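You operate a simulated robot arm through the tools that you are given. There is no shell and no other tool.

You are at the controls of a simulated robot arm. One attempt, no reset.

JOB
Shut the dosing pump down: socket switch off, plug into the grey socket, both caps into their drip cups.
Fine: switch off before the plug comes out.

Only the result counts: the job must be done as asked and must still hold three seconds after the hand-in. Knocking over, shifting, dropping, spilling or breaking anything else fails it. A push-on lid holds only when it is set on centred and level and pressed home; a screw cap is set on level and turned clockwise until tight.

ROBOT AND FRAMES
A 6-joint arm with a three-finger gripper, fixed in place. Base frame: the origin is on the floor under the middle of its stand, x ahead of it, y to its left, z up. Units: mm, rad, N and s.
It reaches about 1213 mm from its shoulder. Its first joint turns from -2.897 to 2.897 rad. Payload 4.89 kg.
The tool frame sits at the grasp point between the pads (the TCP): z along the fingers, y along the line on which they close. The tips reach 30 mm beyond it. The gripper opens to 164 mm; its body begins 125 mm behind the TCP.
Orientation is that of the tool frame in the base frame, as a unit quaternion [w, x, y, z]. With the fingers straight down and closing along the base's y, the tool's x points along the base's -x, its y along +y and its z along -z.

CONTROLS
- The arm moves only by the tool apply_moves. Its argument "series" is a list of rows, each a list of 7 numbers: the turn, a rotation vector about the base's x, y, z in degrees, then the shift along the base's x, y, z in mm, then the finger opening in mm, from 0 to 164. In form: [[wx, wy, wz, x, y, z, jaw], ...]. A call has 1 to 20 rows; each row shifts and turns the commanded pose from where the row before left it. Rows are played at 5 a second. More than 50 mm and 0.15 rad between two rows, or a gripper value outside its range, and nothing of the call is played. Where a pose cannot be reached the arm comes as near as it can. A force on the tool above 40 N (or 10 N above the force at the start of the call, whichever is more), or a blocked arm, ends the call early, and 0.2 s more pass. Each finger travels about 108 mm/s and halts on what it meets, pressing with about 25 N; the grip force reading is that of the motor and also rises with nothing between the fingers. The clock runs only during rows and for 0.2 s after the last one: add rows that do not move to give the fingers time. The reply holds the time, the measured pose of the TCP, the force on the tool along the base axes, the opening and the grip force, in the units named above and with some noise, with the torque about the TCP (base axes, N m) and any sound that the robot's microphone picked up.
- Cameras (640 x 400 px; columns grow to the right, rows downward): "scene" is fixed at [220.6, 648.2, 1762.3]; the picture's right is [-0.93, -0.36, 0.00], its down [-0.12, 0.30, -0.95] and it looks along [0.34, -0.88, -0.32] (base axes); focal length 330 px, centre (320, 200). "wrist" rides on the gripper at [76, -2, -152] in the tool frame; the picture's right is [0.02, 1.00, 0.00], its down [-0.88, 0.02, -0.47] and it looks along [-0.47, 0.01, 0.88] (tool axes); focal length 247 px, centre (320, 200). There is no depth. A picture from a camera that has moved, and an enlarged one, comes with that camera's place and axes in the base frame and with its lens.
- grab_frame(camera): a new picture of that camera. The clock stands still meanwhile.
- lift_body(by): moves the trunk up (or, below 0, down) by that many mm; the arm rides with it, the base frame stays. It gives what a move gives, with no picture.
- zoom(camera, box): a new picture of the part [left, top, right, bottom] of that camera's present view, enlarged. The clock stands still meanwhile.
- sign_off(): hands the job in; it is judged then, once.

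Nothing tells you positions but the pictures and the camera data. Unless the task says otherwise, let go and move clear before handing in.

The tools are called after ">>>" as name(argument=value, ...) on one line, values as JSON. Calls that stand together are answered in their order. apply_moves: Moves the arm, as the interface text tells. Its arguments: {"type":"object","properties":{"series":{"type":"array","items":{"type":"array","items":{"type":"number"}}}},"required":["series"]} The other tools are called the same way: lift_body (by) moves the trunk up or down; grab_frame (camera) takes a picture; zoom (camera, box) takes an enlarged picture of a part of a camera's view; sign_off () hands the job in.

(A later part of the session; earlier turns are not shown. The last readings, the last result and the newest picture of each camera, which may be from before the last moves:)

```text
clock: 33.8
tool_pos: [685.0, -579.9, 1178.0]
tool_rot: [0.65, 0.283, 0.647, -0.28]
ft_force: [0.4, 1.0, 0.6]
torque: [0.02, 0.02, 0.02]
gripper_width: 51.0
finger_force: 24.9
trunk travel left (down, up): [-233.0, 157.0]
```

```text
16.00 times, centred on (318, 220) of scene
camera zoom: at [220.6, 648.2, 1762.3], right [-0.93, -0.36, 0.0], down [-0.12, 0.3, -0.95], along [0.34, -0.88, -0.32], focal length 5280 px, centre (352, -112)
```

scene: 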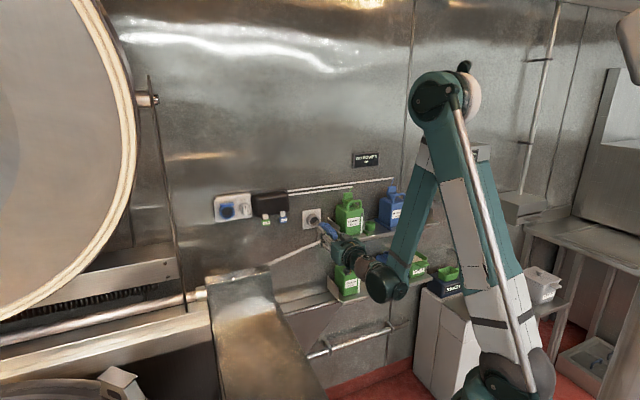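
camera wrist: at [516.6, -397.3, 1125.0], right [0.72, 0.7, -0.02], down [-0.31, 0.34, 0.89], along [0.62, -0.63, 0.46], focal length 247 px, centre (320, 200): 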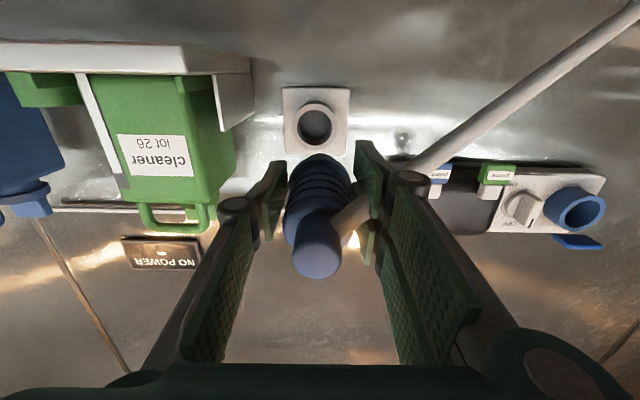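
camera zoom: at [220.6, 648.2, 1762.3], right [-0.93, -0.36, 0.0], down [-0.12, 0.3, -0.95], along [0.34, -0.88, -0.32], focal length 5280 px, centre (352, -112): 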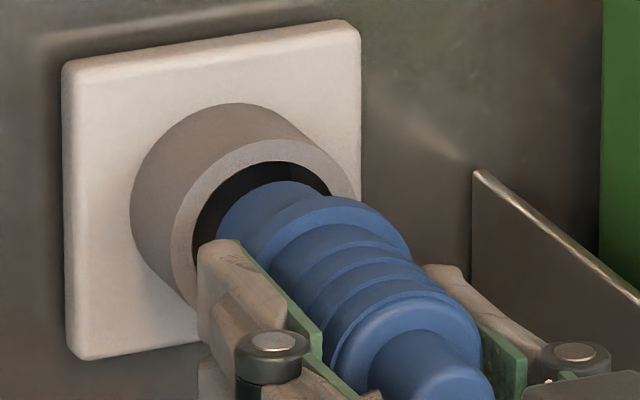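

I see the centring is close. I zoom in further on the plug body to check whether it has tilted in the grip.

>>> zoom(camera="scene", box=[312, 216, 344, 236])

>>> zoom(camera="wrist", box=[240, 140, 400, 240])

>>> grab_frame(camera="wrist")

```text
16.00 times, centred on (328, 226) of scene
camera zoom: at [220.6, 648.2, 1762.3], right [-0.93, -0.36, 0.0], down [-0.12, 0.3, -0.95], along [0.34, -0.88, -0.32], focal length 5280 px, centre (192, -216)
```

zoom: 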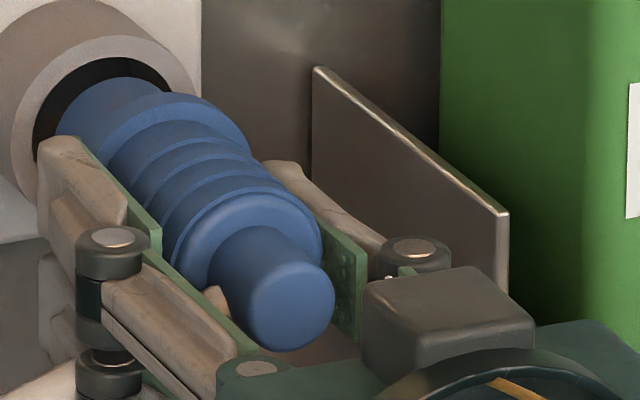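

```text
4.00 times, centred on (320, 190) of wrist
camera zoom: at [581.4, -469.8, 1101.6], right [0.73, 0.69, -0.02], down [-0.31, 0.36, 0.88], along [0.61, -0.64, 0.47], focal length 988 px, centre (320, 240)
```

zoom: 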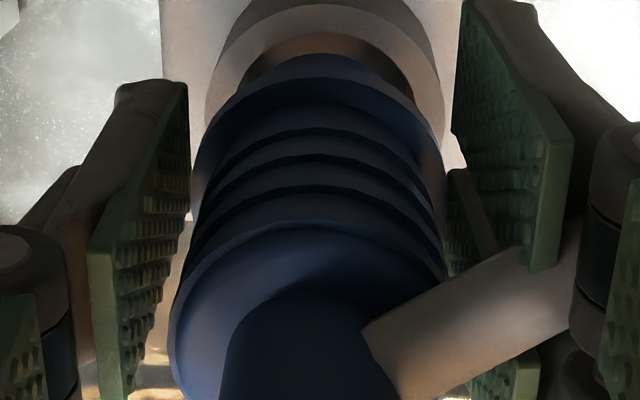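

```text
taken
camera wrist: at [581.4, -469.8, 1101.6], right [0.73, 0.69, -0.02], down [-0.31, 0.36, 0.88], along [0.61, -0.64, 0.47], focal length 247 px, centre (320, 200)
```

wrist: 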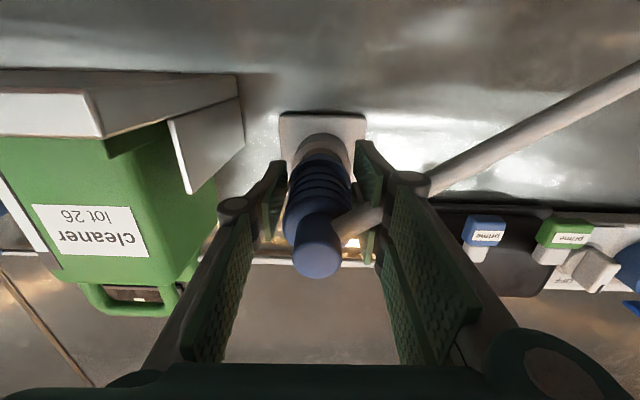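

I judge the plug now points within about 1° of the socket axis. I trim yaw by 1° and nudge slightly left and up, then advance gently.

>>> apply_moves(series=[[0, 0, 1.0, 0.43, 0.42, 0.6, 30], [0, 0, 0, 0, 0, 0, 30], [0, 0, 0, 2.8, -2.8, 0, 30], [0, 0, 0, 2.8, -2.8, 0, 30], [0, 0, 0, 2.8, -2.8, 0, 30], [0, 0, 0, 0, 0, 0, 30]])

>>> zoom(camera="wrist", box=[272, 130, 368, 190])

>>> zoom(camera="scene", box=[306, 212, 338, 232])

```text
clock: 35.2
tool_pos: [695.8, -587.4, 1179.4]
tool_rot: [0.653, 0.276, 0.65, -0.273]
ft_force: [0.3, 0.3, 0.8]
torque: [0.03, 0.03, 0.02]
gripper_width: 51.0
finger_force: 24.5
trunk travel left (down, up): [-233.0, 157.0]
```

```text
6.67 times, centred on (320, 160) of wrist
camera zoom: at [588.4, -480.1, 1102.4], right [0.72, 0.7, -0.02], down [-0.32, 0.35, 0.88], along [0.62, -0.62, 0.47], focal length 1646 px, centre (320, 467)
```

zoom: 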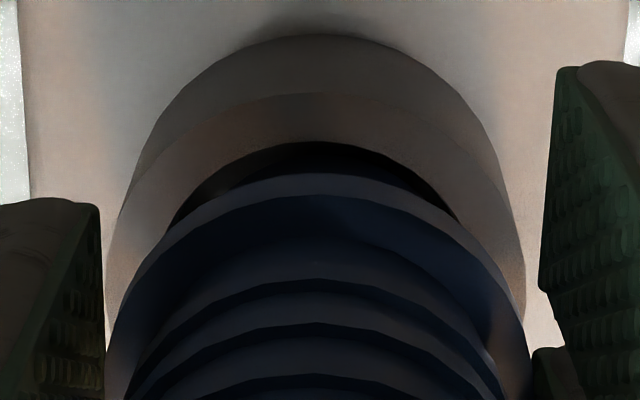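

```text
16.00 times, centred on (322, 222) of scene
camera zoom: at [220.6, 648.2, 1762.3], right [-0.93, -0.36, 0.0], down [-0.12, 0.3, -0.95], along [0.34, -0.88, -0.32], focal length 5280 px, centre (288, -152)
```

zoom: 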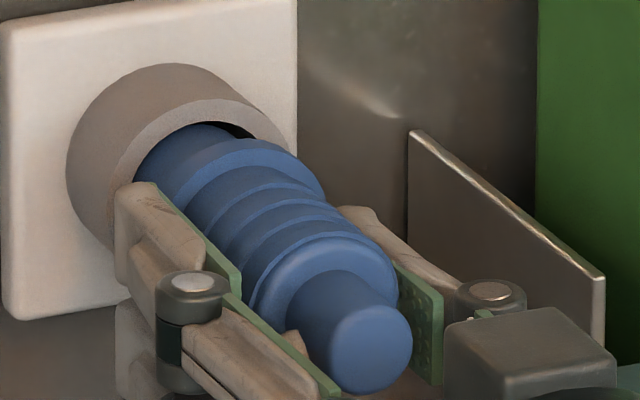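

I see the nose entering the ring, centred within a millimetre. I push on gently in small steps, watching the force.

>>> apply_moves(series=[[0, 0, 0, 2.1, -2.1, 0, 30], [0, 0, 0, 2.1, -2.1, 0, 30], [0, 0, 0, 2.1, -2.1, 0, 30], [0, 0, 0, 0, 0, 0, 30]])

>>> zoom(camera="wrist", box=[240, 120, 400, 220])

>>> zoom(camera="scene", box=[306, 212, 338, 232])

```text
clock: 36.2
tool_pos: [701.9, -594.4, 1178.6]
tool_rot: [0.653, 0.277, 0.65, -0.273]
ft_force: [-0.1, 0.9, -0.8]
torque: [0.04, -0.05, -0.03]
gripper_width: 50.9
finger_force: 24.7
trunk travel left (down, up): [-233.0, 157.0]
```

```text
4.00 times, centred on (320, 170) of wrist
camera zoom: at [594.5, -486.4, 1102.5], right [0.72, 0.7, -0.02], down [-0.32, 0.35, 0.88], along [0.62, -0.62, 0.47], focal length 988 px, centre (320, 320)
```

zoom: 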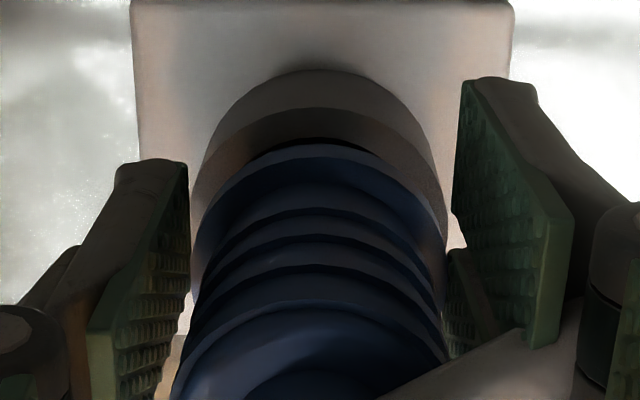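

```text
16.00 times, centred on (322, 222) of scene
camera zoom: at [220.6, 648.2, 1762.3], right [-0.93, -0.36, 0.0], down [-0.12, 0.3, -0.95], along [0.34, -0.88, -0.32], focal length 5280 px, centre (288, -152)
```

zoom: 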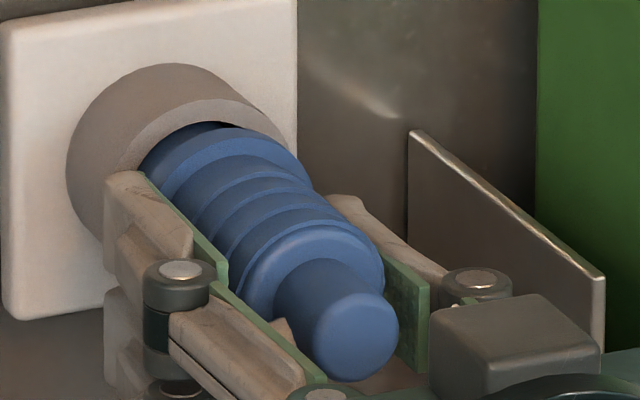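

I see the nose sliding in without resistance. I continue.

>>> apply_moves(series=[[0, 0, 0, 2.1, -2.1, 0, 30], [0, 0, 0, 2.1, -2.1, 0, 30], [0, 0, 0, 2.1, -2.1, 0, 30], [0, 0, 0, 2.1, -2.1, 0, 30], [0, 0, 0, 0, 0, 0, 30]])

>>> zoom(camera="wrist", box=[240, 120, 400, 220])

>>> zoom(camera="scene", box=[306, 212, 338, 232])

```text
clock: 37.4
tool_pos: [710.1, -601.6, 1180.1]
tool_rot: [0.653, 0.276, 0.65, -0.274]
ft_force: [-1.9, 2.2, -0.1]
torque: [0.0, 0.01, -0.01]
gripper_width: 50.9
finger_force: 24.9
trunk travel left (down, up): [-233.0, 157.0]
```

```text
4.00 times, centred on (320, 170) of wrist
camera zoom: at [603.1, -494.3, 1102.3], right [0.72, 0.7, -0.02], down [-0.32, 0.35, 0.88], along [0.62, -0.62, 0.47], focal length 988 px, centre (320, 320)
```

zoom: 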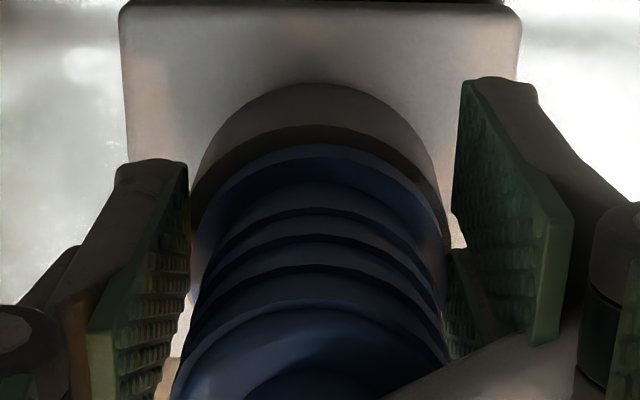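

```text
16.00 times, centred on (322, 222) of scene
camera zoom: at [220.6, 648.2, 1762.3], right [-0.93, -0.36, 0.0], down [-0.12, 0.3, -0.95], along [0.34, -0.88, -0.32], focal length 5280 px, centre (288, -152)
```

zoom: 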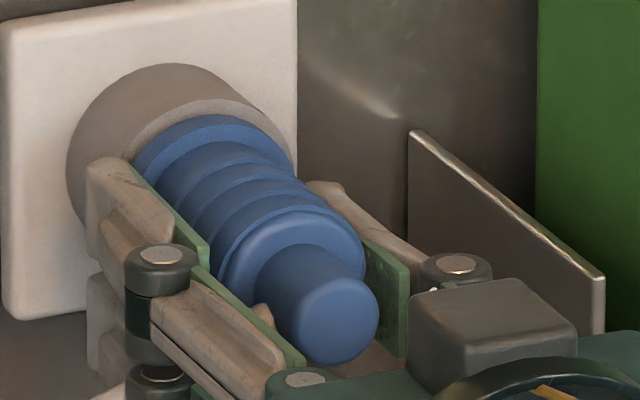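

I see the front flange nearly at the ring face. I press on until it seats.

>>> apply_moves(series=[[0, 0, 0, 1.4, -1.4, 0, 30], [0, 0, 0, 1.4, -1.4, 0, 30], [0, 0, 0, 1.4, -1.4, 0, 30], [0, 0, 0, 1.4, -1.4, 0, 30], [0, 0, 0, 0, 0, 0, 30]])

>>> zoom(camera="wrist", box=[240, 120, 400, 220])

>>> zoom(camera="scene", box=[306, 212, 338, 232])

```text
clock: 38.6
tool_pos: [715.4, -606.4, 1179.8]
tool_rot: [0.653, 0.276, 0.65, -0.274]
ft_force: [-14.6, 16.8, 0.0]
torque: [-0.15, -0.17, 0.02]
gripper_width: 50.9
finger_force: 24.8
trunk travel left (down, up): [-233.0, 157.0]
```

```text
4.00 times, centred on (320, 170) of wrist
camera zoom: at [607.5, -499.0, 1102.5], right [0.72, 0.7, -0.02], down [-0.32, 0.35, 0.88], along [0.62, -0.62, 0.48], focal length 988 px, centre (320, 320)
```

zoom: 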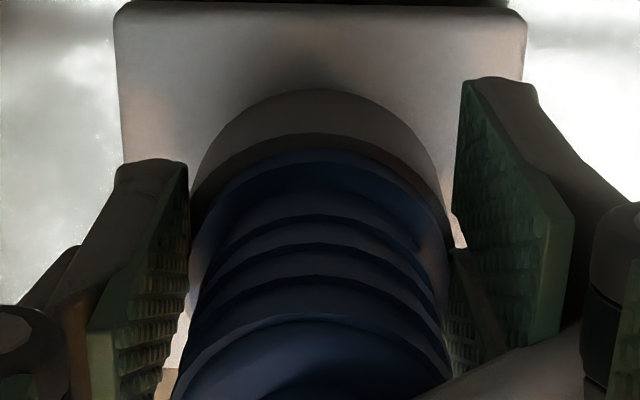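

```text
16.00 times, centred on (322, 222) of scene
camera zoom: at [220.6, 648.2, 1762.3], right [-0.93, -0.36, 0.0], down [-0.12, 0.3, -0.95], along [0.34, -0.88, -0.32], focal length 5280 px, centre (288, -152)
```

zoom: 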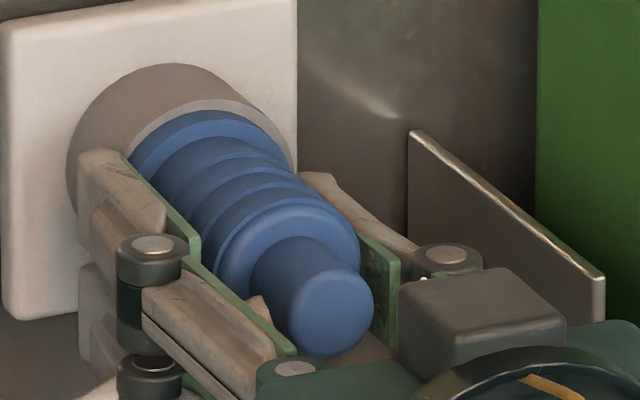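

I feel firm contact at 22 N, with the flange flat on the ring face. I give one more short push to be sure it is home.

>>> apply_moves(series=[[0, 0, 0, 1.2, -1.2, 0, 30], [0, 0, 0, 1.2, -1.2, 0, 30], [0, 0, 0, 0, 0, 0, 30]])

>>> zoom(camera="wrist", box=[240, 120, 400, 220])

>>> zoom(camera="scene", box=[306, 212, 338, 232])

```text
clock: 39.1
tool_pos: [715.9, -607.3, 1179.8]
tool_rot: [0.654, 0.275, 0.65, -0.272]
ft_force: [-9.2, 12.1, 4.4]
torque: [-0.2, -0.31, 0.38]
gripper_width: 50.9
finger_force: 25.1
trunk travel left (down, up): [-233.0, 157.0]
stopped in row 2: the force on the tool passed its limit at 46 N (the readings are from after the stop); the commanded pose is now the measured one
```

```text
4.00 times, centred on (320, 170) of wrist
camera zoom: at [608.2, -499.8, 1102.4], right [0.72, 0.7, -0.02], down [-0.32, 0.35, 0.88], along [0.62, -0.62, 0.48], focal length 988 px, centre (320, 320)
```

zoom: 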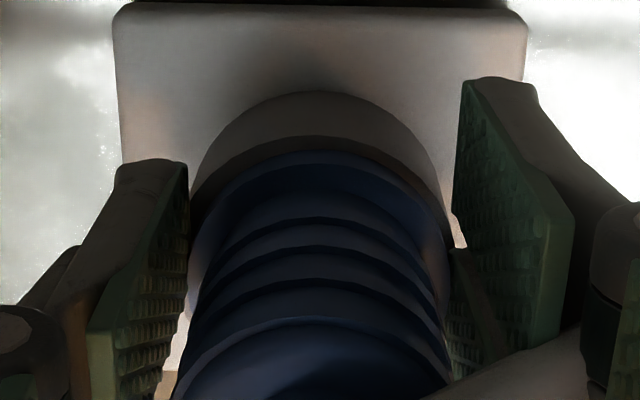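

```text
16.00 times, centred on (322, 222) of scene
camera zoom: at [220.6, 648.2, 1762.3], right [-0.93, -0.36, 0.0], down [-0.12, 0.3, -0.95], along [0.34, -0.88, -0.32], focal length 5280 px, centre (288, -152)
```

zoom: 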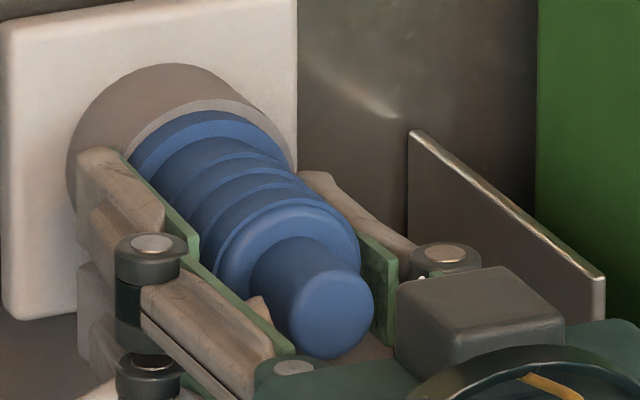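

I have the plug seated firmly at 46 N. I release with a small opening, because the shelf's end plate is close on the thumb's side, and back straight off.

>>> apply_moves(series=[[0, 0, 0, 0, 0, 0, 54], [0, 0, 0, 0, 0, 0, 64], [0, 0, 0, 0, 0, 0, 64], [0, 0, 0, -3.5, 3.55, 0, 64], [0, 0, 0, -7, 7.1, 0, 64], [0, 0, 0, 0, 0, 0, 64]])

>>> zoom(camera="wrist", box=[160, 60, 480, 260])

>>> zoom(camera="scene", box=[300, 208, 348, 238])

```text
clock: 40.5
tool_pos: [705.8, -597.1, 1177.6]
tool_rot: [0.652, 0.277, 0.65, -0.274]
ft_force: [0.3, -0.1, -0.5]
torque: [0.01, 0.0, 0.01]
gripper_width: 64.0
finger_force: 0.0
trunk travel left (down, up): [-233.0, 157.0]
```

```text
2.00 times, centred on (320, 160) of wrist
camera zoom: at [598.6, -489.8, 1100.7], right [0.72, 0.7, -0.02], down [-0.32, 0.35, 0.88], along [0.62, -0.62, 0.47], focal length 494 px, centre (320, 280)
```

zoom: 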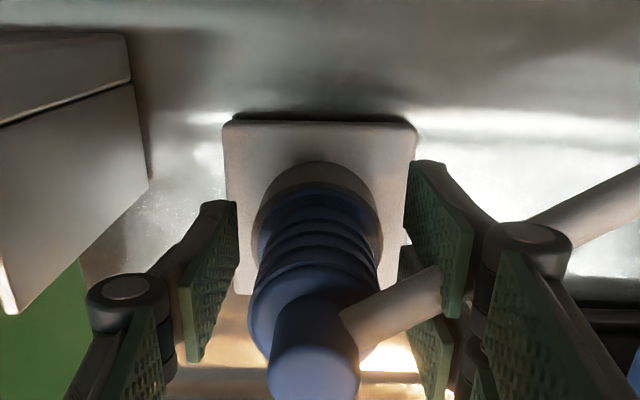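

```text
13.33 times, centred on (324, 223) of scene
camera zoom: at [220.6, 648.2, 1762.3], right [-0.93, -0.36, 0.0], down [-0.12, 0.3, -0.95], along [0.34, -0.88, -0.32], focal length 4400 px, centre (267, -107)
```

zoom: 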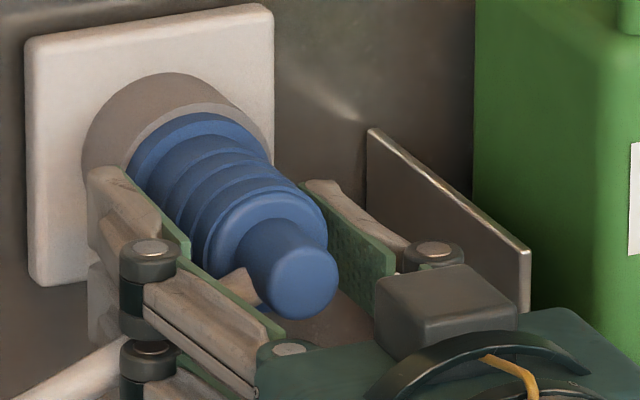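

I see the plug staying put while the hand backs off; the cable crosses between the two left fingers, so I retreat slowly and watch for any tug.

>>> apply_moves(series=[[0, 0, 0, -5, 5.1, 0, 64], [0, 0, 0, -7, 7.1, 0, 64], [0, 0, 0, -7, 7.1, 0, 64], [0, 0, 0, 0, 0, 0, 64]])

>>> zoom(camera="wrist", box=[160, 60, 480, 260])

>>> zoom(camera="scene", box=[300, 208, 348, 238])

```text
clock: 41.5
tool_pos: [685.6, -578.2, 1177.2]
tool_rot: [0.653, 0.276, 0.65, -0.274]
ft_force: [0.4, 0.0, -0.6]
torque: [0.03, 0.01, 0.03]
gripper_width: 64.3
finger_force: 0.2
trunk travel left (down, up): [-233.0, 157.0]
```

```text
2.00 times, centred on (320, 160) of wrist
camera zoom: at [578.9, -470.7, 1100.6], right [0.72, 0.7, -0.02], down [-0.32, 0.35, 0.88], along [0.62, -0.62, 0.47], focal length 494 px, centre (320, 280)
```

zoom: 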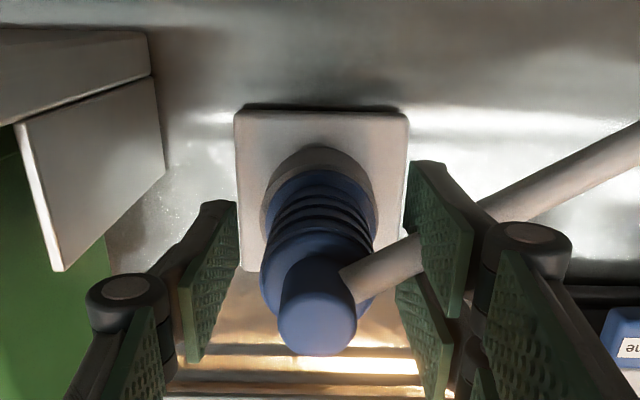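

```text
13.33 times, centred on (324, 223) of scene
camera zoom: at [220.6, 648.2, 1762.3], right [-0.93, -0.36, 0.0], down [-0.12, 0.3, -0.95], along [0.34, -0.88, -0.32], focal length 4400 px, centre (267, -107)
```

zoom: 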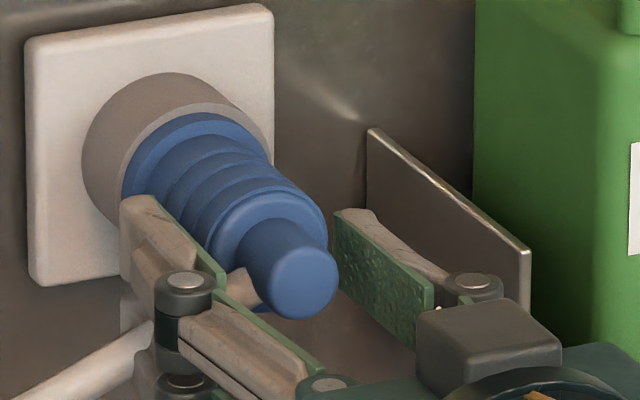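

I see no tug on the plug. I retreat further until the fingers are clear of the plug's tail.

>>> apply_moves(series=[[0, 0, 0, -7, 7.1, 0, 64], [0, 0, 0, -7, 7.1, 0, 64], [0, 0, 0, -7, 7.1, 0, 64], [0, 0, 0, -7, 7.1, 0, 64], [0, 0, 0, -7, 7.1, 0, 64], [0, 0, 0, -7, 7.1, 0, 64], [0, 0, 0, -7, 7.1, 0, 64], [0, 0, 0, 0, 0, 0, 64]])

>>> grab_frame(camera="wrist")

>>> zoom(camera="scene", box=[270, 170, 430, 270])

```text
clock: 43.4
tool_pos: [638.5, -528.6, 1178.8]
tool_rot: [0.653, 0.276, 0.65, -0.274]
ft_force: [-0.4, 0.3, -0.7]
torque: [-0.02, -0.01, 0.03]
gripper_width: 64.2
finger_force: 0.0
trunk travel left (down, up): [-233.0, 157.0]
```

```text
taken
camera wrist: at [530.0, -420.9, 1101.6], right [0.72, 0.7, -0.02], down [-0.32, 0.35, 0.88], along [0.62, -0.62, 0.47], focal length 247 px, centre (320, 200)
```

wrist: 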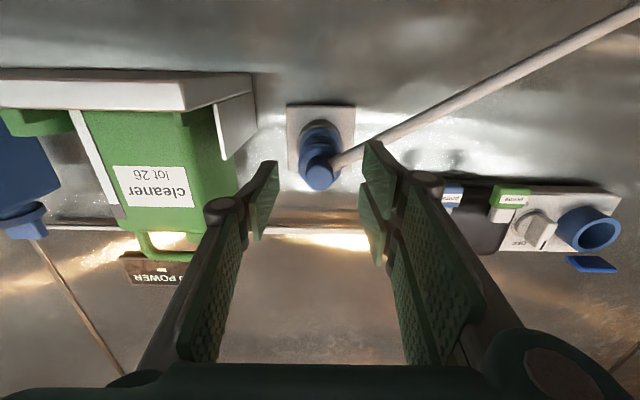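

```text
4.00 times, centred on (350, 220) of scene
camera zoom: at [220.6, 648.2, 1762.3], right [-0.93, -0.36, 0.0], down [-0.12, 0.3, -0.95], along [0.34, -0.88, -0.32], focal length 1320 px, centre (200, 120)
```

zoom: 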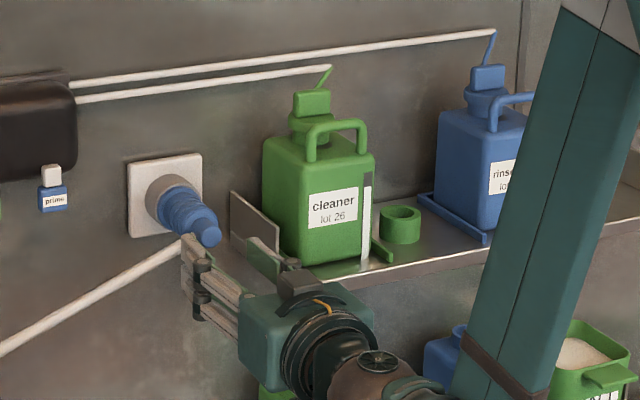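

I see the plug resting in the grey socket by itself. Next I pull back and up, pitching the hand down toward the canisters to study the caps and cups.

>>> apply_moves(series=[[0, 0, 0, -14, 14.3, 15, 64], [0, 0, 0, -7, 7.1, 40, 64], [0, 0, 0, -7, 7.1, 40, 64], [0, 0, 0, -7, 7.1, 40, 64], [0, 0, 0, -7, 7.1, 40, 64], [5.37, 5.24, 0, -20, -10, 30, 80], [5.37, 5.24, 0, -20, -10, 30, 100], [5.37, 5.24, 0, -20, -10, 30, 100], [5.37, 5.24, 0, -20, -10, 20, 100], [0, 0, 0, 0, 0, 0, 100]])

>>> grab_frame(camera="wrist")

>>> grab_frame(camera="scene")

```text
clock: 45.8
tool_pos: [572.5, -504.2, 1469.5]
tool_rot: [0.469, 0.308, 0.809, -0.176]
ft_force: [-0.2, -0.4, 0.6]
torque: [0.0, 0.0, -0.05]
gripper_width: 100.3
finger_force: 0.0
trunk travel left (down, up): [-233.0, 157.0]
stopped in row 10: the arm was blocked; the commanded pose is now the measured one
```

```text
taken
camera wrist: at [443.3, -393.5, 1479.2], right [0.66, 0.75, -0.01], down [0.03, -0.01, 1.0], along [0.75, -0.66, -0.03], focal length 247 px, centre (320, 200)
```

wrist: 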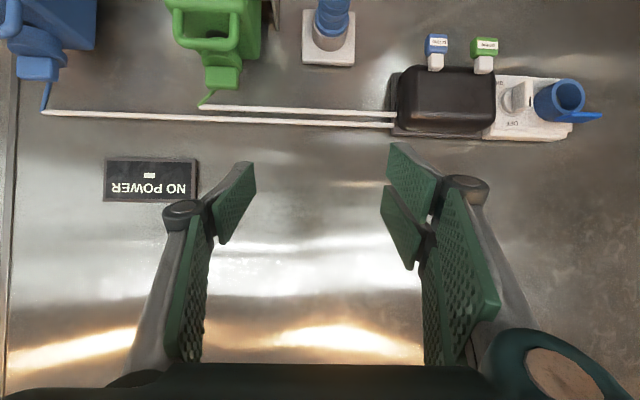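

```text
taken
```

scene: 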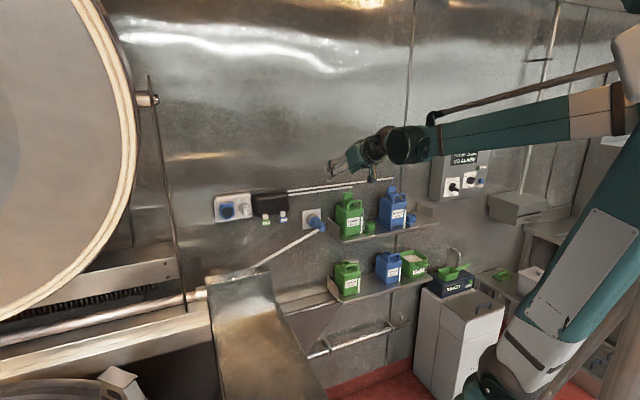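

I see both canisters' caps from a higher vantage; the arm stopped a bit early but nothing was touched. I zoom in on the caps, hoses and cups.

>>> zoom(camera="wrist", box=[140, 0, 300, 100])

>>> zoom(camera="wrist", box=[0, 0, 160, 100])

>>> zoom(camera="scene", box=[325, 170, 437, 240])

>>> zoom(camera="scene", box=[330, 175, 378, 205])

>>> zoom(camera="scene", box=[300, 130, 420, 205])

```text
4.00 times, centred on (220, 50) of wrist
camera zoom: at [443.3, -393.5, 1479.2], right [0.66, 0.75, -0.01], down [0.03, -0.01, 1.0], along [0.75, -0.66, -0.03], focal length 988 px, centre (720, 800)
```

zoom: 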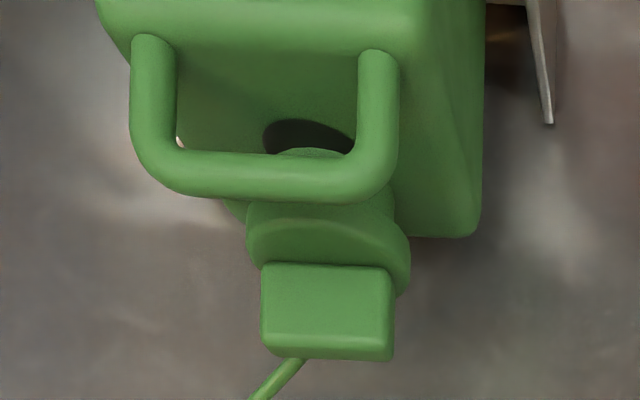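

```text
4.00 times, centred on (80, 50) of wrist
camera zoom: at [443.3, -393.5, 1479.2], right [0.66, 0.75, -0.01], down [0.03, -0.01, 1.0], along [0.75, -0.66, -0.03], focal length 988 px, centre (1280, 800)
```

zoom: 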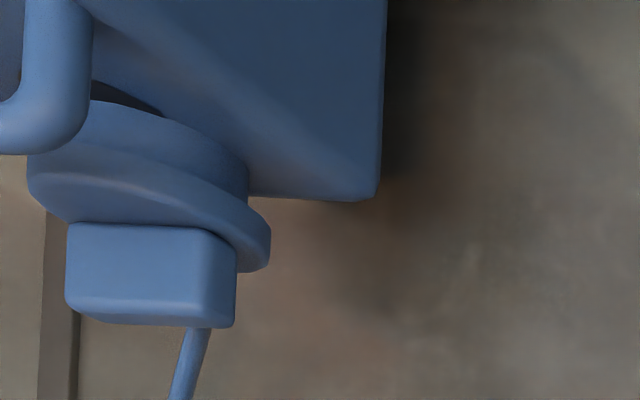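

```text
5.71 times, centred on (381, 205) of scene
camera zoom: at [220.6, 648.2, 1762.3], right [-0.93, -0.36, 0.0], down [-0.12, 0.3, -0.95], along [0.34, -0.88, -0.32], focal length 1886 px, centre (-29, 171)
```

zoom: 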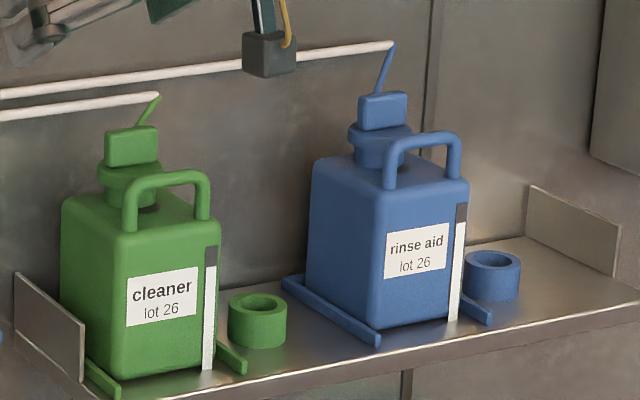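

```text
13.33 times, centred on (354, 190) of scene
camera zoom: at [220.6, 648.2, 1762.3], right [-0.93, -0.36, 0.0], down [-0.12, 0.3, -0.95], along [0.34, -0.88, -0.32], focal length 4400 px, centre (-133, 333)
```

zoom: 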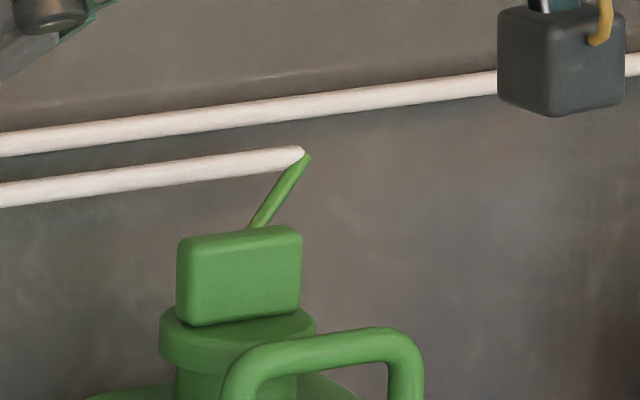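

```text
5.33 times, centred on (360, 168) of scene
camera zoom: at [220.6, 648.2, 1762.3], right [-0.93, -0.36, 0.0], down [-0.12, 0.3, -0.95], along [0.34, -0.88, -0.32], focal length 1760 px, centre (107, 373)
```

zoom: 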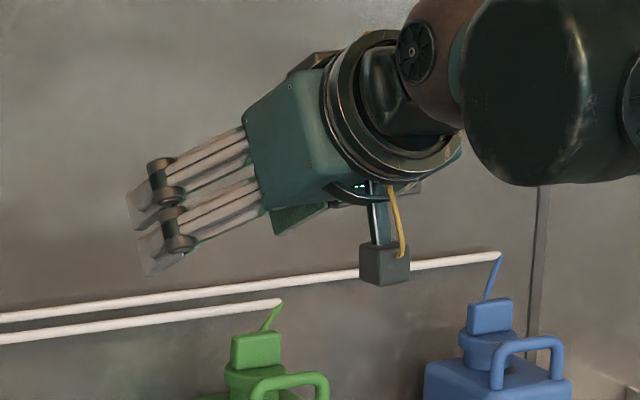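

I measured the green cap's paddle at about N'=937, L'=-66, Z=1302. Before moving on I check what may have blocked the arm, near the elbow.

>>> zoom(camera="scene", box=[440, 0, 640, 125])

>>> zoom(camera="scene", box=[320, 100, 640, 300])

>>> apply_moves(series=[[0, 0, 0, 0, 0, 0, 100], [0, 0, 0, 0, 0, 0, 100]])

```text
3.20 times, centred on (540, 62) of scene
camera zoom: at [220.6, 648.2, 1762.3], right [-0.93, -0.36, 0.0], down [-0.12, 0.3, -0.95], along [0.34, -0.88, -0.32], focal length 1056 px, centre (-384, 640)
```

zoom: 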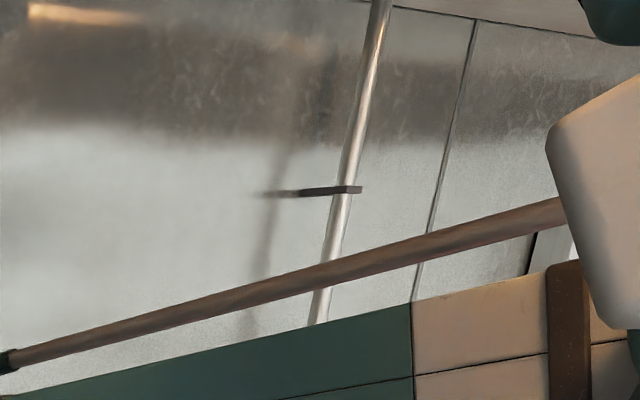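

```text
2.00 times, centred on (480, 200) of scene
camera zoom: at [220.6, 648.2, 1762.3], right [-0.93, -0.36, 0.0], down [-0.12, 0.3, -0.95], along [0.34, -0.88, -0.32], focal length 660 px, centre (0, 200)
```

zoom: 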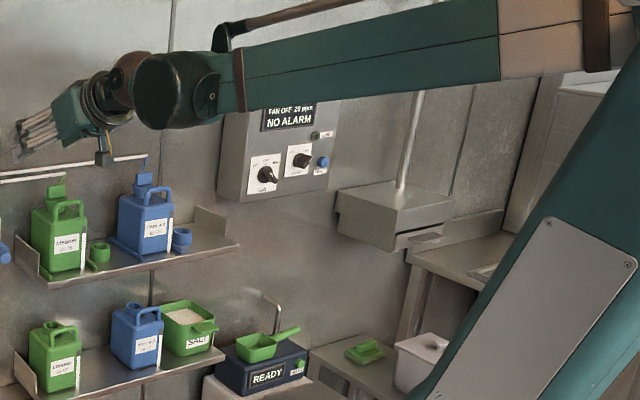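

```text
clock: 46.4
tool_pos: [570.6, -506.2, 1470.2]
tool_rot: [0.468, 0.31, 0.809, -0.177]
ft_force: [0.6, 0.0, 0.5]
torque: [0.0, -0.01, 0.04]
gripper_width: 100.0
finger_force: 0.1
trunk travel left (down, up): [-233.0, 157.0]
```

I see nothing touching near the hand; the arm probably reached a joint speed or range limit. I move gently toward a viewing pose in front of the green cap, pitched about 40° down.

>>> apply_moves(series=[[0, 0, -2, -5, -15, 0, 100], [0, 0, -2, -5, -15, 0, 100], [1.79, 1.75, 0, -5, -15, -10, 100], [1.79, 1.75, 0, -5, -15, -10, 100], [1.79, 1.75, 0, -5, -15, -10, 100], [1.79, 1.75, 0, -5, -15, -10, 100], [0, 0, 0, -5, -15, -10, 100], [0, 0, 0, -5, -15, -10, 100], [0, 0, 0, 0, 0, 0, 100]])

>>> grab_frame(camera="wrist")

>>> grab_frame(camera="scene")

```text
clock: 48.4
tool_pos: [525.8, -628.5, 1408.9]
tool_rot: [0.389, 0.356, 0.834, -0.164]
ft_force: [-0.8, 0.1, -0.6]
torque: [0.01, -0.05, 0.06]
gripper_width: 100.3
finger_force: 0.0
trunk travel left (down, up): [-233.0, 157.0]
```

```text
taken
camera wrist: at [410.1, -511.0, 1448.2], right [0.71, 0.7, -0.01], down [0.15, -0.14, 0.98], along [0.69, -0.7, -0.2], focal length 247 px, centre (320, 200)
```

wrist: 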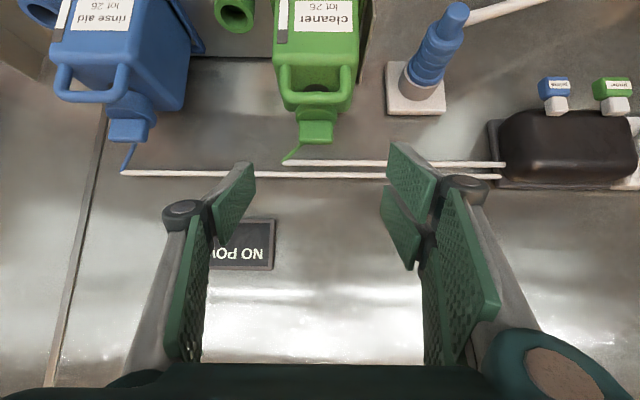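

```text
taken
```

scene: 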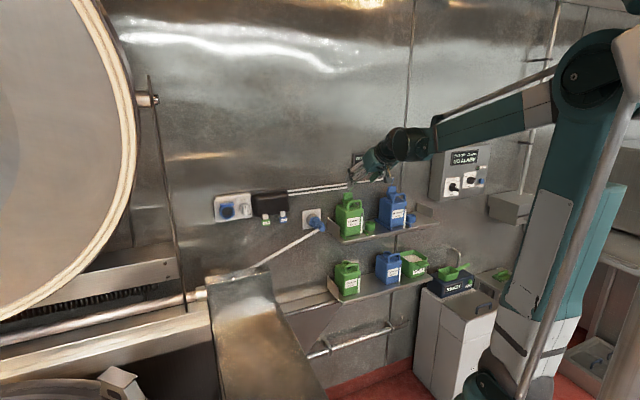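

I reached the viewing pose with a clear look at both caps, hoses and cups. I zoom in on each.

>>> zoom(camera="wrist", box=[256, 70, 384, 150])

>>> zoom(camera="wrist", box=[160, 0, 320, 100])

>>> zoom(camera="wrist", box=[64, 80, 192, 160])

>>> zoom(camera="scene", box=[330, 175, 410, 225])

```text
5.00 times, centred on (320, 110) of wrist
camera zoom: at [410.1, -511.0, 1448.2], right [0.71, 0.7, -0.01], down [0.15, -0.14, 0.98], along [0.69, -0.7, -0.2], focal length 1235 px, centre (320, 650)
```

zoom: 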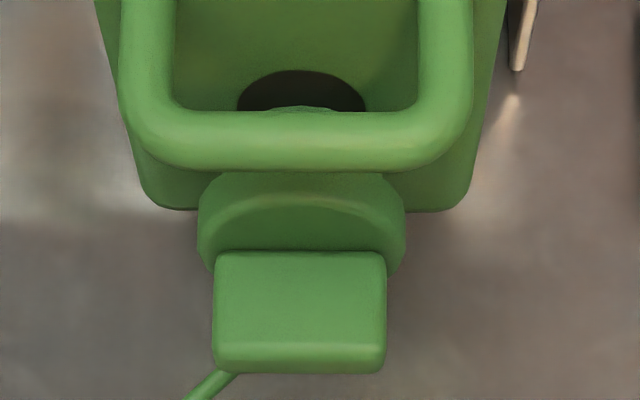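

```text
4.00 times, centred on (240, 50) of wrist
camera zoom: at [410.1, -511.0, 1448.2], right [0.71, 0.7, -0.01], down [0.15, -0.14, 0.98], along [0.69, -0.7, -0.2], focal length 988 px, centre (640, 800)
```

zoom: 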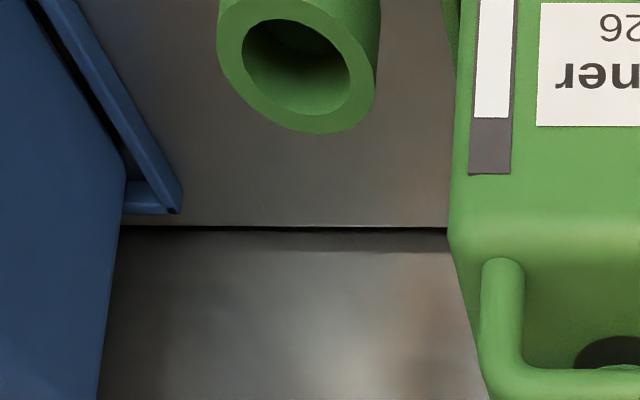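

```text
5.00 times, centred on (128, 120) of wrist
camera zoom: at [410.1, -511.0, 1448.2], right [0.71, 0.7, -0.01], down [0.15, -0.14, 0.98], along [0.69, -0.7, -0.2], focal length 1235 px, centre (1280, 600)
```

zoom: 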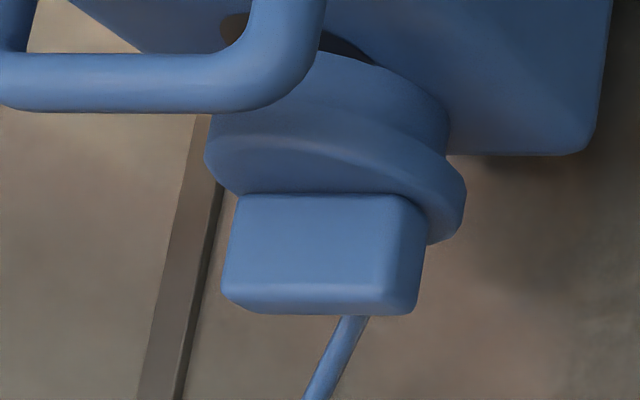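

```text
8.00 times, centred on (370, 200) of scene
camera zoom: at [220.6, 648.2, 1762.3], right [-0.93, -0.36, 0.0], down [-0.12, 0.3, -0.95], along [0.34, -0.88, -0.32], focal length 2640 px, centre (-80, 200)
```

zoom: 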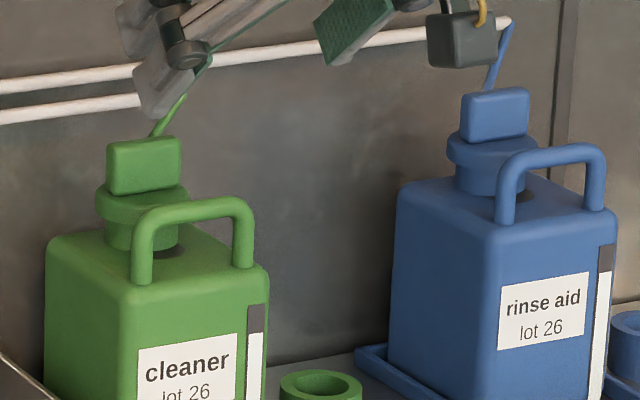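

I plan to grip the paddle (about 43 wide, 16 thick, 24 tall) by its left and right ends from nearly straight above, leaning 15° away from the wall. I pitch the hand down over the green cap at a safe height first.

>>> apply_moves(series=[[5.01, 4.886, 0, 10.7, -12.7, 0, 80], [5.01, 4.886, 0, 10.7, -12.7, 0, 70], [5.01, 4.886, 0, 10.7, -12.7, 0, 70], [5.01, 4.886, 0, 10.7, -12.7, 0, 70], [5.01, 4.886, 0, 10.7, -12.7, 0, 70], [0, 0, 0, 0, 0, 0, 70]])

>>> grab_frame(camera="wrist")

>>> zoom(camera="scene", box=[310, 120, 470, 220])

```text
clock: 49.8
tool_pos: [581.4, -694.6, 1408.3]
tool_rot: [0.119, 0.389, 0.912, -0.052]
ft_force: [0.6, -1.4, -0.3]
torque: [0.18, 0.17, 0.02]
gripper_width: 69.9
finger_force: 0.0
trunk travel left (down, up): [-233.0, 157.0]
```

```text
taken
camera wrist: at [502.6, -614.2, 1534.9], right [0.71, 0.71, -0.01], down [0.52, -0.51, 0.68], along [0.48, -0.49, -0.73], focal length 247 px, centre (320, 200)
```

wrist: 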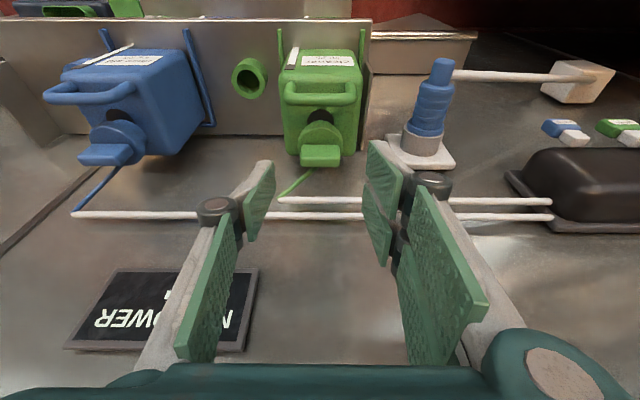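

```text
4.00 times, centred on (390, 170) of scene
camera zoom: at [220.6, 648.2, 1762.3], right [-0.93, -0.36, 0.0], down [-0.12, 0.3, -0.95], along [0.34, -0.88, -0.32], focal length 1320 px, centre (40, 320)
```

zoom: 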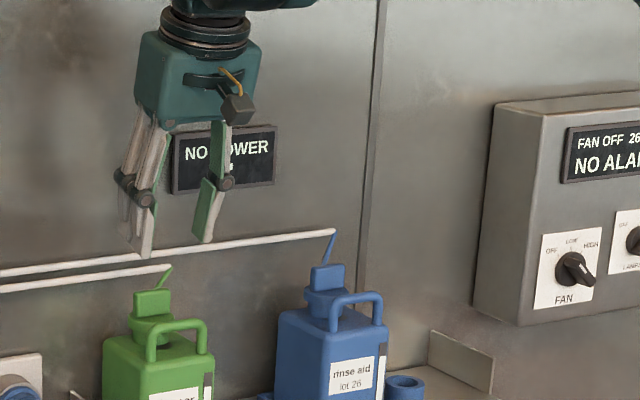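

I see the hand now above the green cap, pitched 75° down. I zoom for precise alignment.

>>> zoom(camera="wrist", box=[240, 70, 400, 170])

>>> zoom(camera="wrist", box=[200, 40, 328, 120])

>>> zoom(camera="wrist", box=[40, 90, 200, 190])

>>> zoom(camera="scene", box=[325, 170, 405, 220])

```text
4.00 times, centred on (320, 120) of wrist
camera zoom: at [502.6, -614.2, 1534.9], right [0.71, 0.71, -0.01], down [0.52, -0.51, 0.68], along [0.48, -0.49, -0.73], focal length 988 px, centre (320, 520)
```

zoom: 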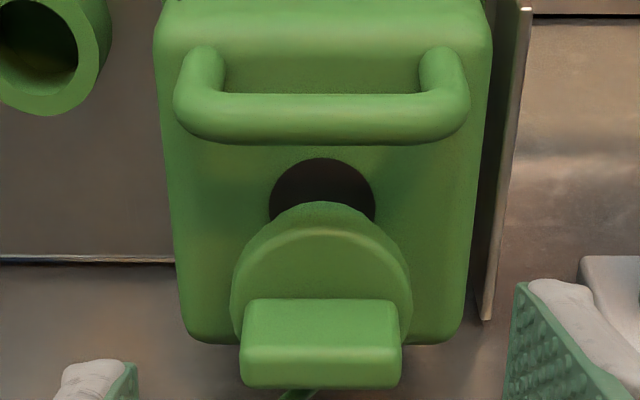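

```text
5.00 times, centred on (264, 80) of wrist
camera zoom: at [502.6, -614.2, 1534.9], right [0.71, 0.71, -0.01], down [0.52, -0.51, 0.68], along [0.48, -0.49, -0.73], focal length 1235 px, centre (600, 800)
```

zoom: 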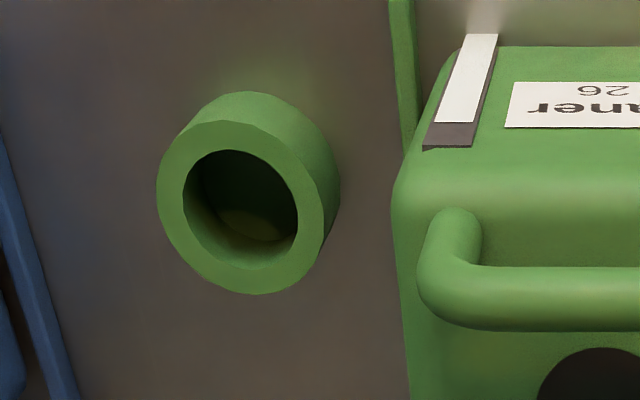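

```text
4.00 times, centred on (120, 140) of wrist
camera zoom: at [502.6, -614.2, 1534.9], right [0.71, 0.71, -0.01], down [0.52, -0.51, 0.68], along [0.48, -0.49, -0.73], focal length 988 px, centre (1120, 440)
```

zoom: 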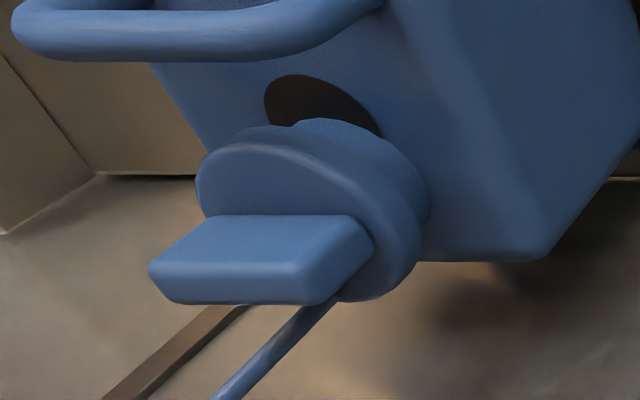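

```text
8.00 times, centred on (365, 195) of scene
camera zoom: at [220.6, 648.2, 1762.3], right [-0.93, -0.36, 0.0], down [-0.12, 0.3, -0.95], along [0.34, -0.88, -0.32], focal length 2640 px, centre (-40, 240)
```

zoom: 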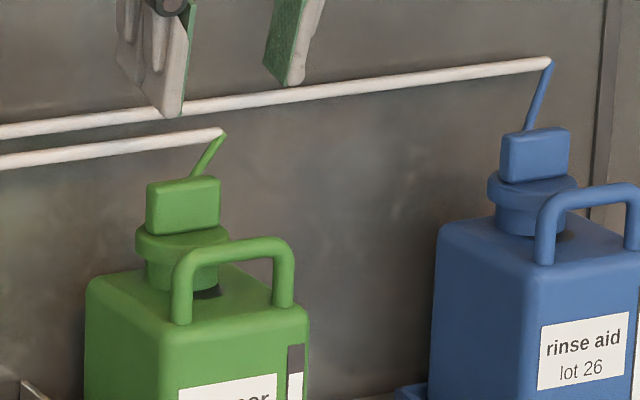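

I fix the green paddle's centre at N'=943, L'=-69, Z 1286–1310, right under the hand. I descend around it with the fingers open, stopping short first.

>>> apply_moves(series=[[0, 0, 0, 10, -10.2, -20.7, 70], [0, 0, 0, 3.15, -3.2, -16.9, 70], [0, 0, 0, 3.15, -3.2, -16.9, 70], [0, 0, 0, 3.15, -3.2, -12, 70], [0, 0, 0, 0, 0, 0, 70]])

>>> grab_frame(camera="wrist")

>>> zoom(camera="scene", box=[325, 160, 405, 210])

```text
clock: 51.0
tool_pos: [599.7, -711.4, 1343.4]
tool_rot: [0.121, 0.388, 0.912, -0.052]
ft_force: [-0.4, -0.2, 0.4]
torque: [0.04, 0.01, -0.01]
gripper_width: 70.0
finger_force: 0.0
trunk travel left (down, up): [-233.0, 157.0]
```

```text
taken
camera wrist: at [519.7, -631.1, 1469.3], right [0.71, 0.71, -0.01], down [0.52, -0.51, 0.69], along [0.48, -0.49, -0.73], focal length 247 px, centre (320, 200)
```

wrist: 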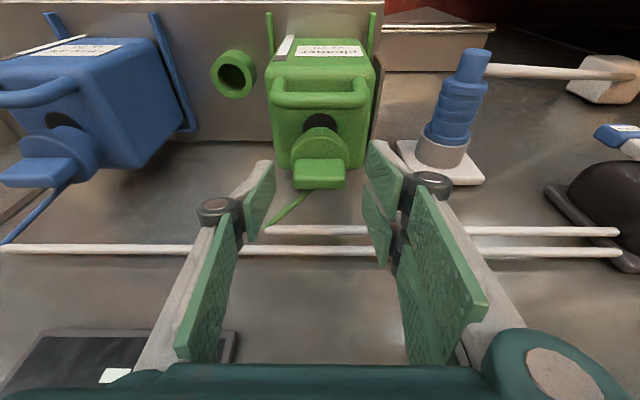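

```text
8.00 times, centred on (365, 185) of scene
camera zoom: at [220.6, 648.2, 1762.3], right [-0.93, -0.36, 0.0], down [-0.12, 0.3, -0.95], along [0.34, -0.88, -0.32], focal length 2640 px, centre (-40, 320)
```

zoom: 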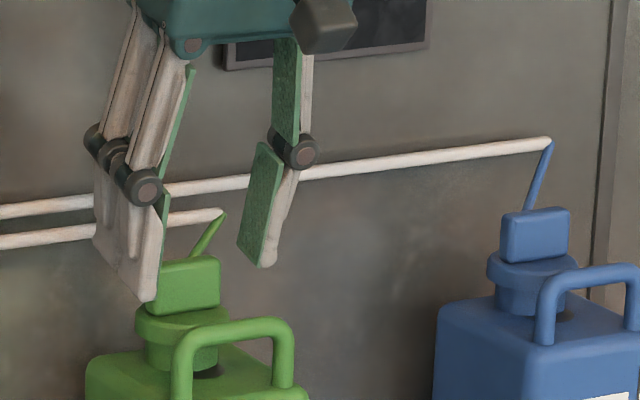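

I see the fingertips straddling the paddle evenly. I lower the last 23 mm and check before closing.

>>> apply_moves(series=[[0, 0, 0, 2.0, -3.2, -11, 70], [0, 0, 0, 2.0, -3.2, -11, 70], [0, 0, 0, 0, 0, 0, 70]])

>>> zoom(camera="wrist", box=[220, 90, 420, 215])

>>> zoom(camera="scene", box=[325, 165, 389, 205])

```text
clock: 51.8
tool_pos: [603.2, -719.1, 1322.1]
tool_rot: [0.119, 0.388, 0.913, -0.051]
ft_force: [-0.4, -1.3, -0.3]
torque: [-0.01, 0.01, -0.04]
gripper_width: 69.9
finger_force: 0.2
trunk travel left (down, up): [-233.0, 157.0]
```

```text
3.20 times, centred on (320, 152) of wrist
camera zoom: at [524.2, -639.0, 1448.2], right [0.71, 0.71, -0.01], down [0.52, -0.51, 0.69], along [0.48, -0.49, -0.73], focal length 790 px, centre (320, 352)
```

zoom: 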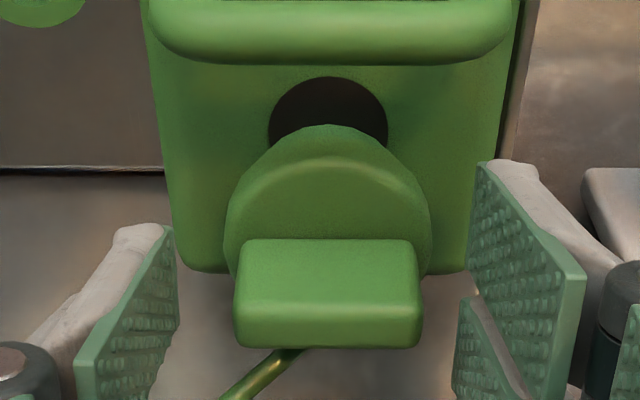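

```text
10.00 times, centred on (357, 185) of scene
camera zoom: at [220.6, 648.2, 1762.3], right [-0.93, -0.36, 0.0], down [-0.12, 0.3, -0.95], along [0.34, -0.88, -0.32], focal length 3300 px, centre (-50, 350)
```

zoom: 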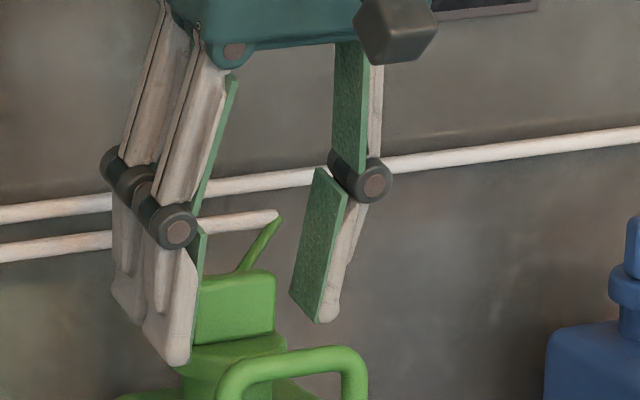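

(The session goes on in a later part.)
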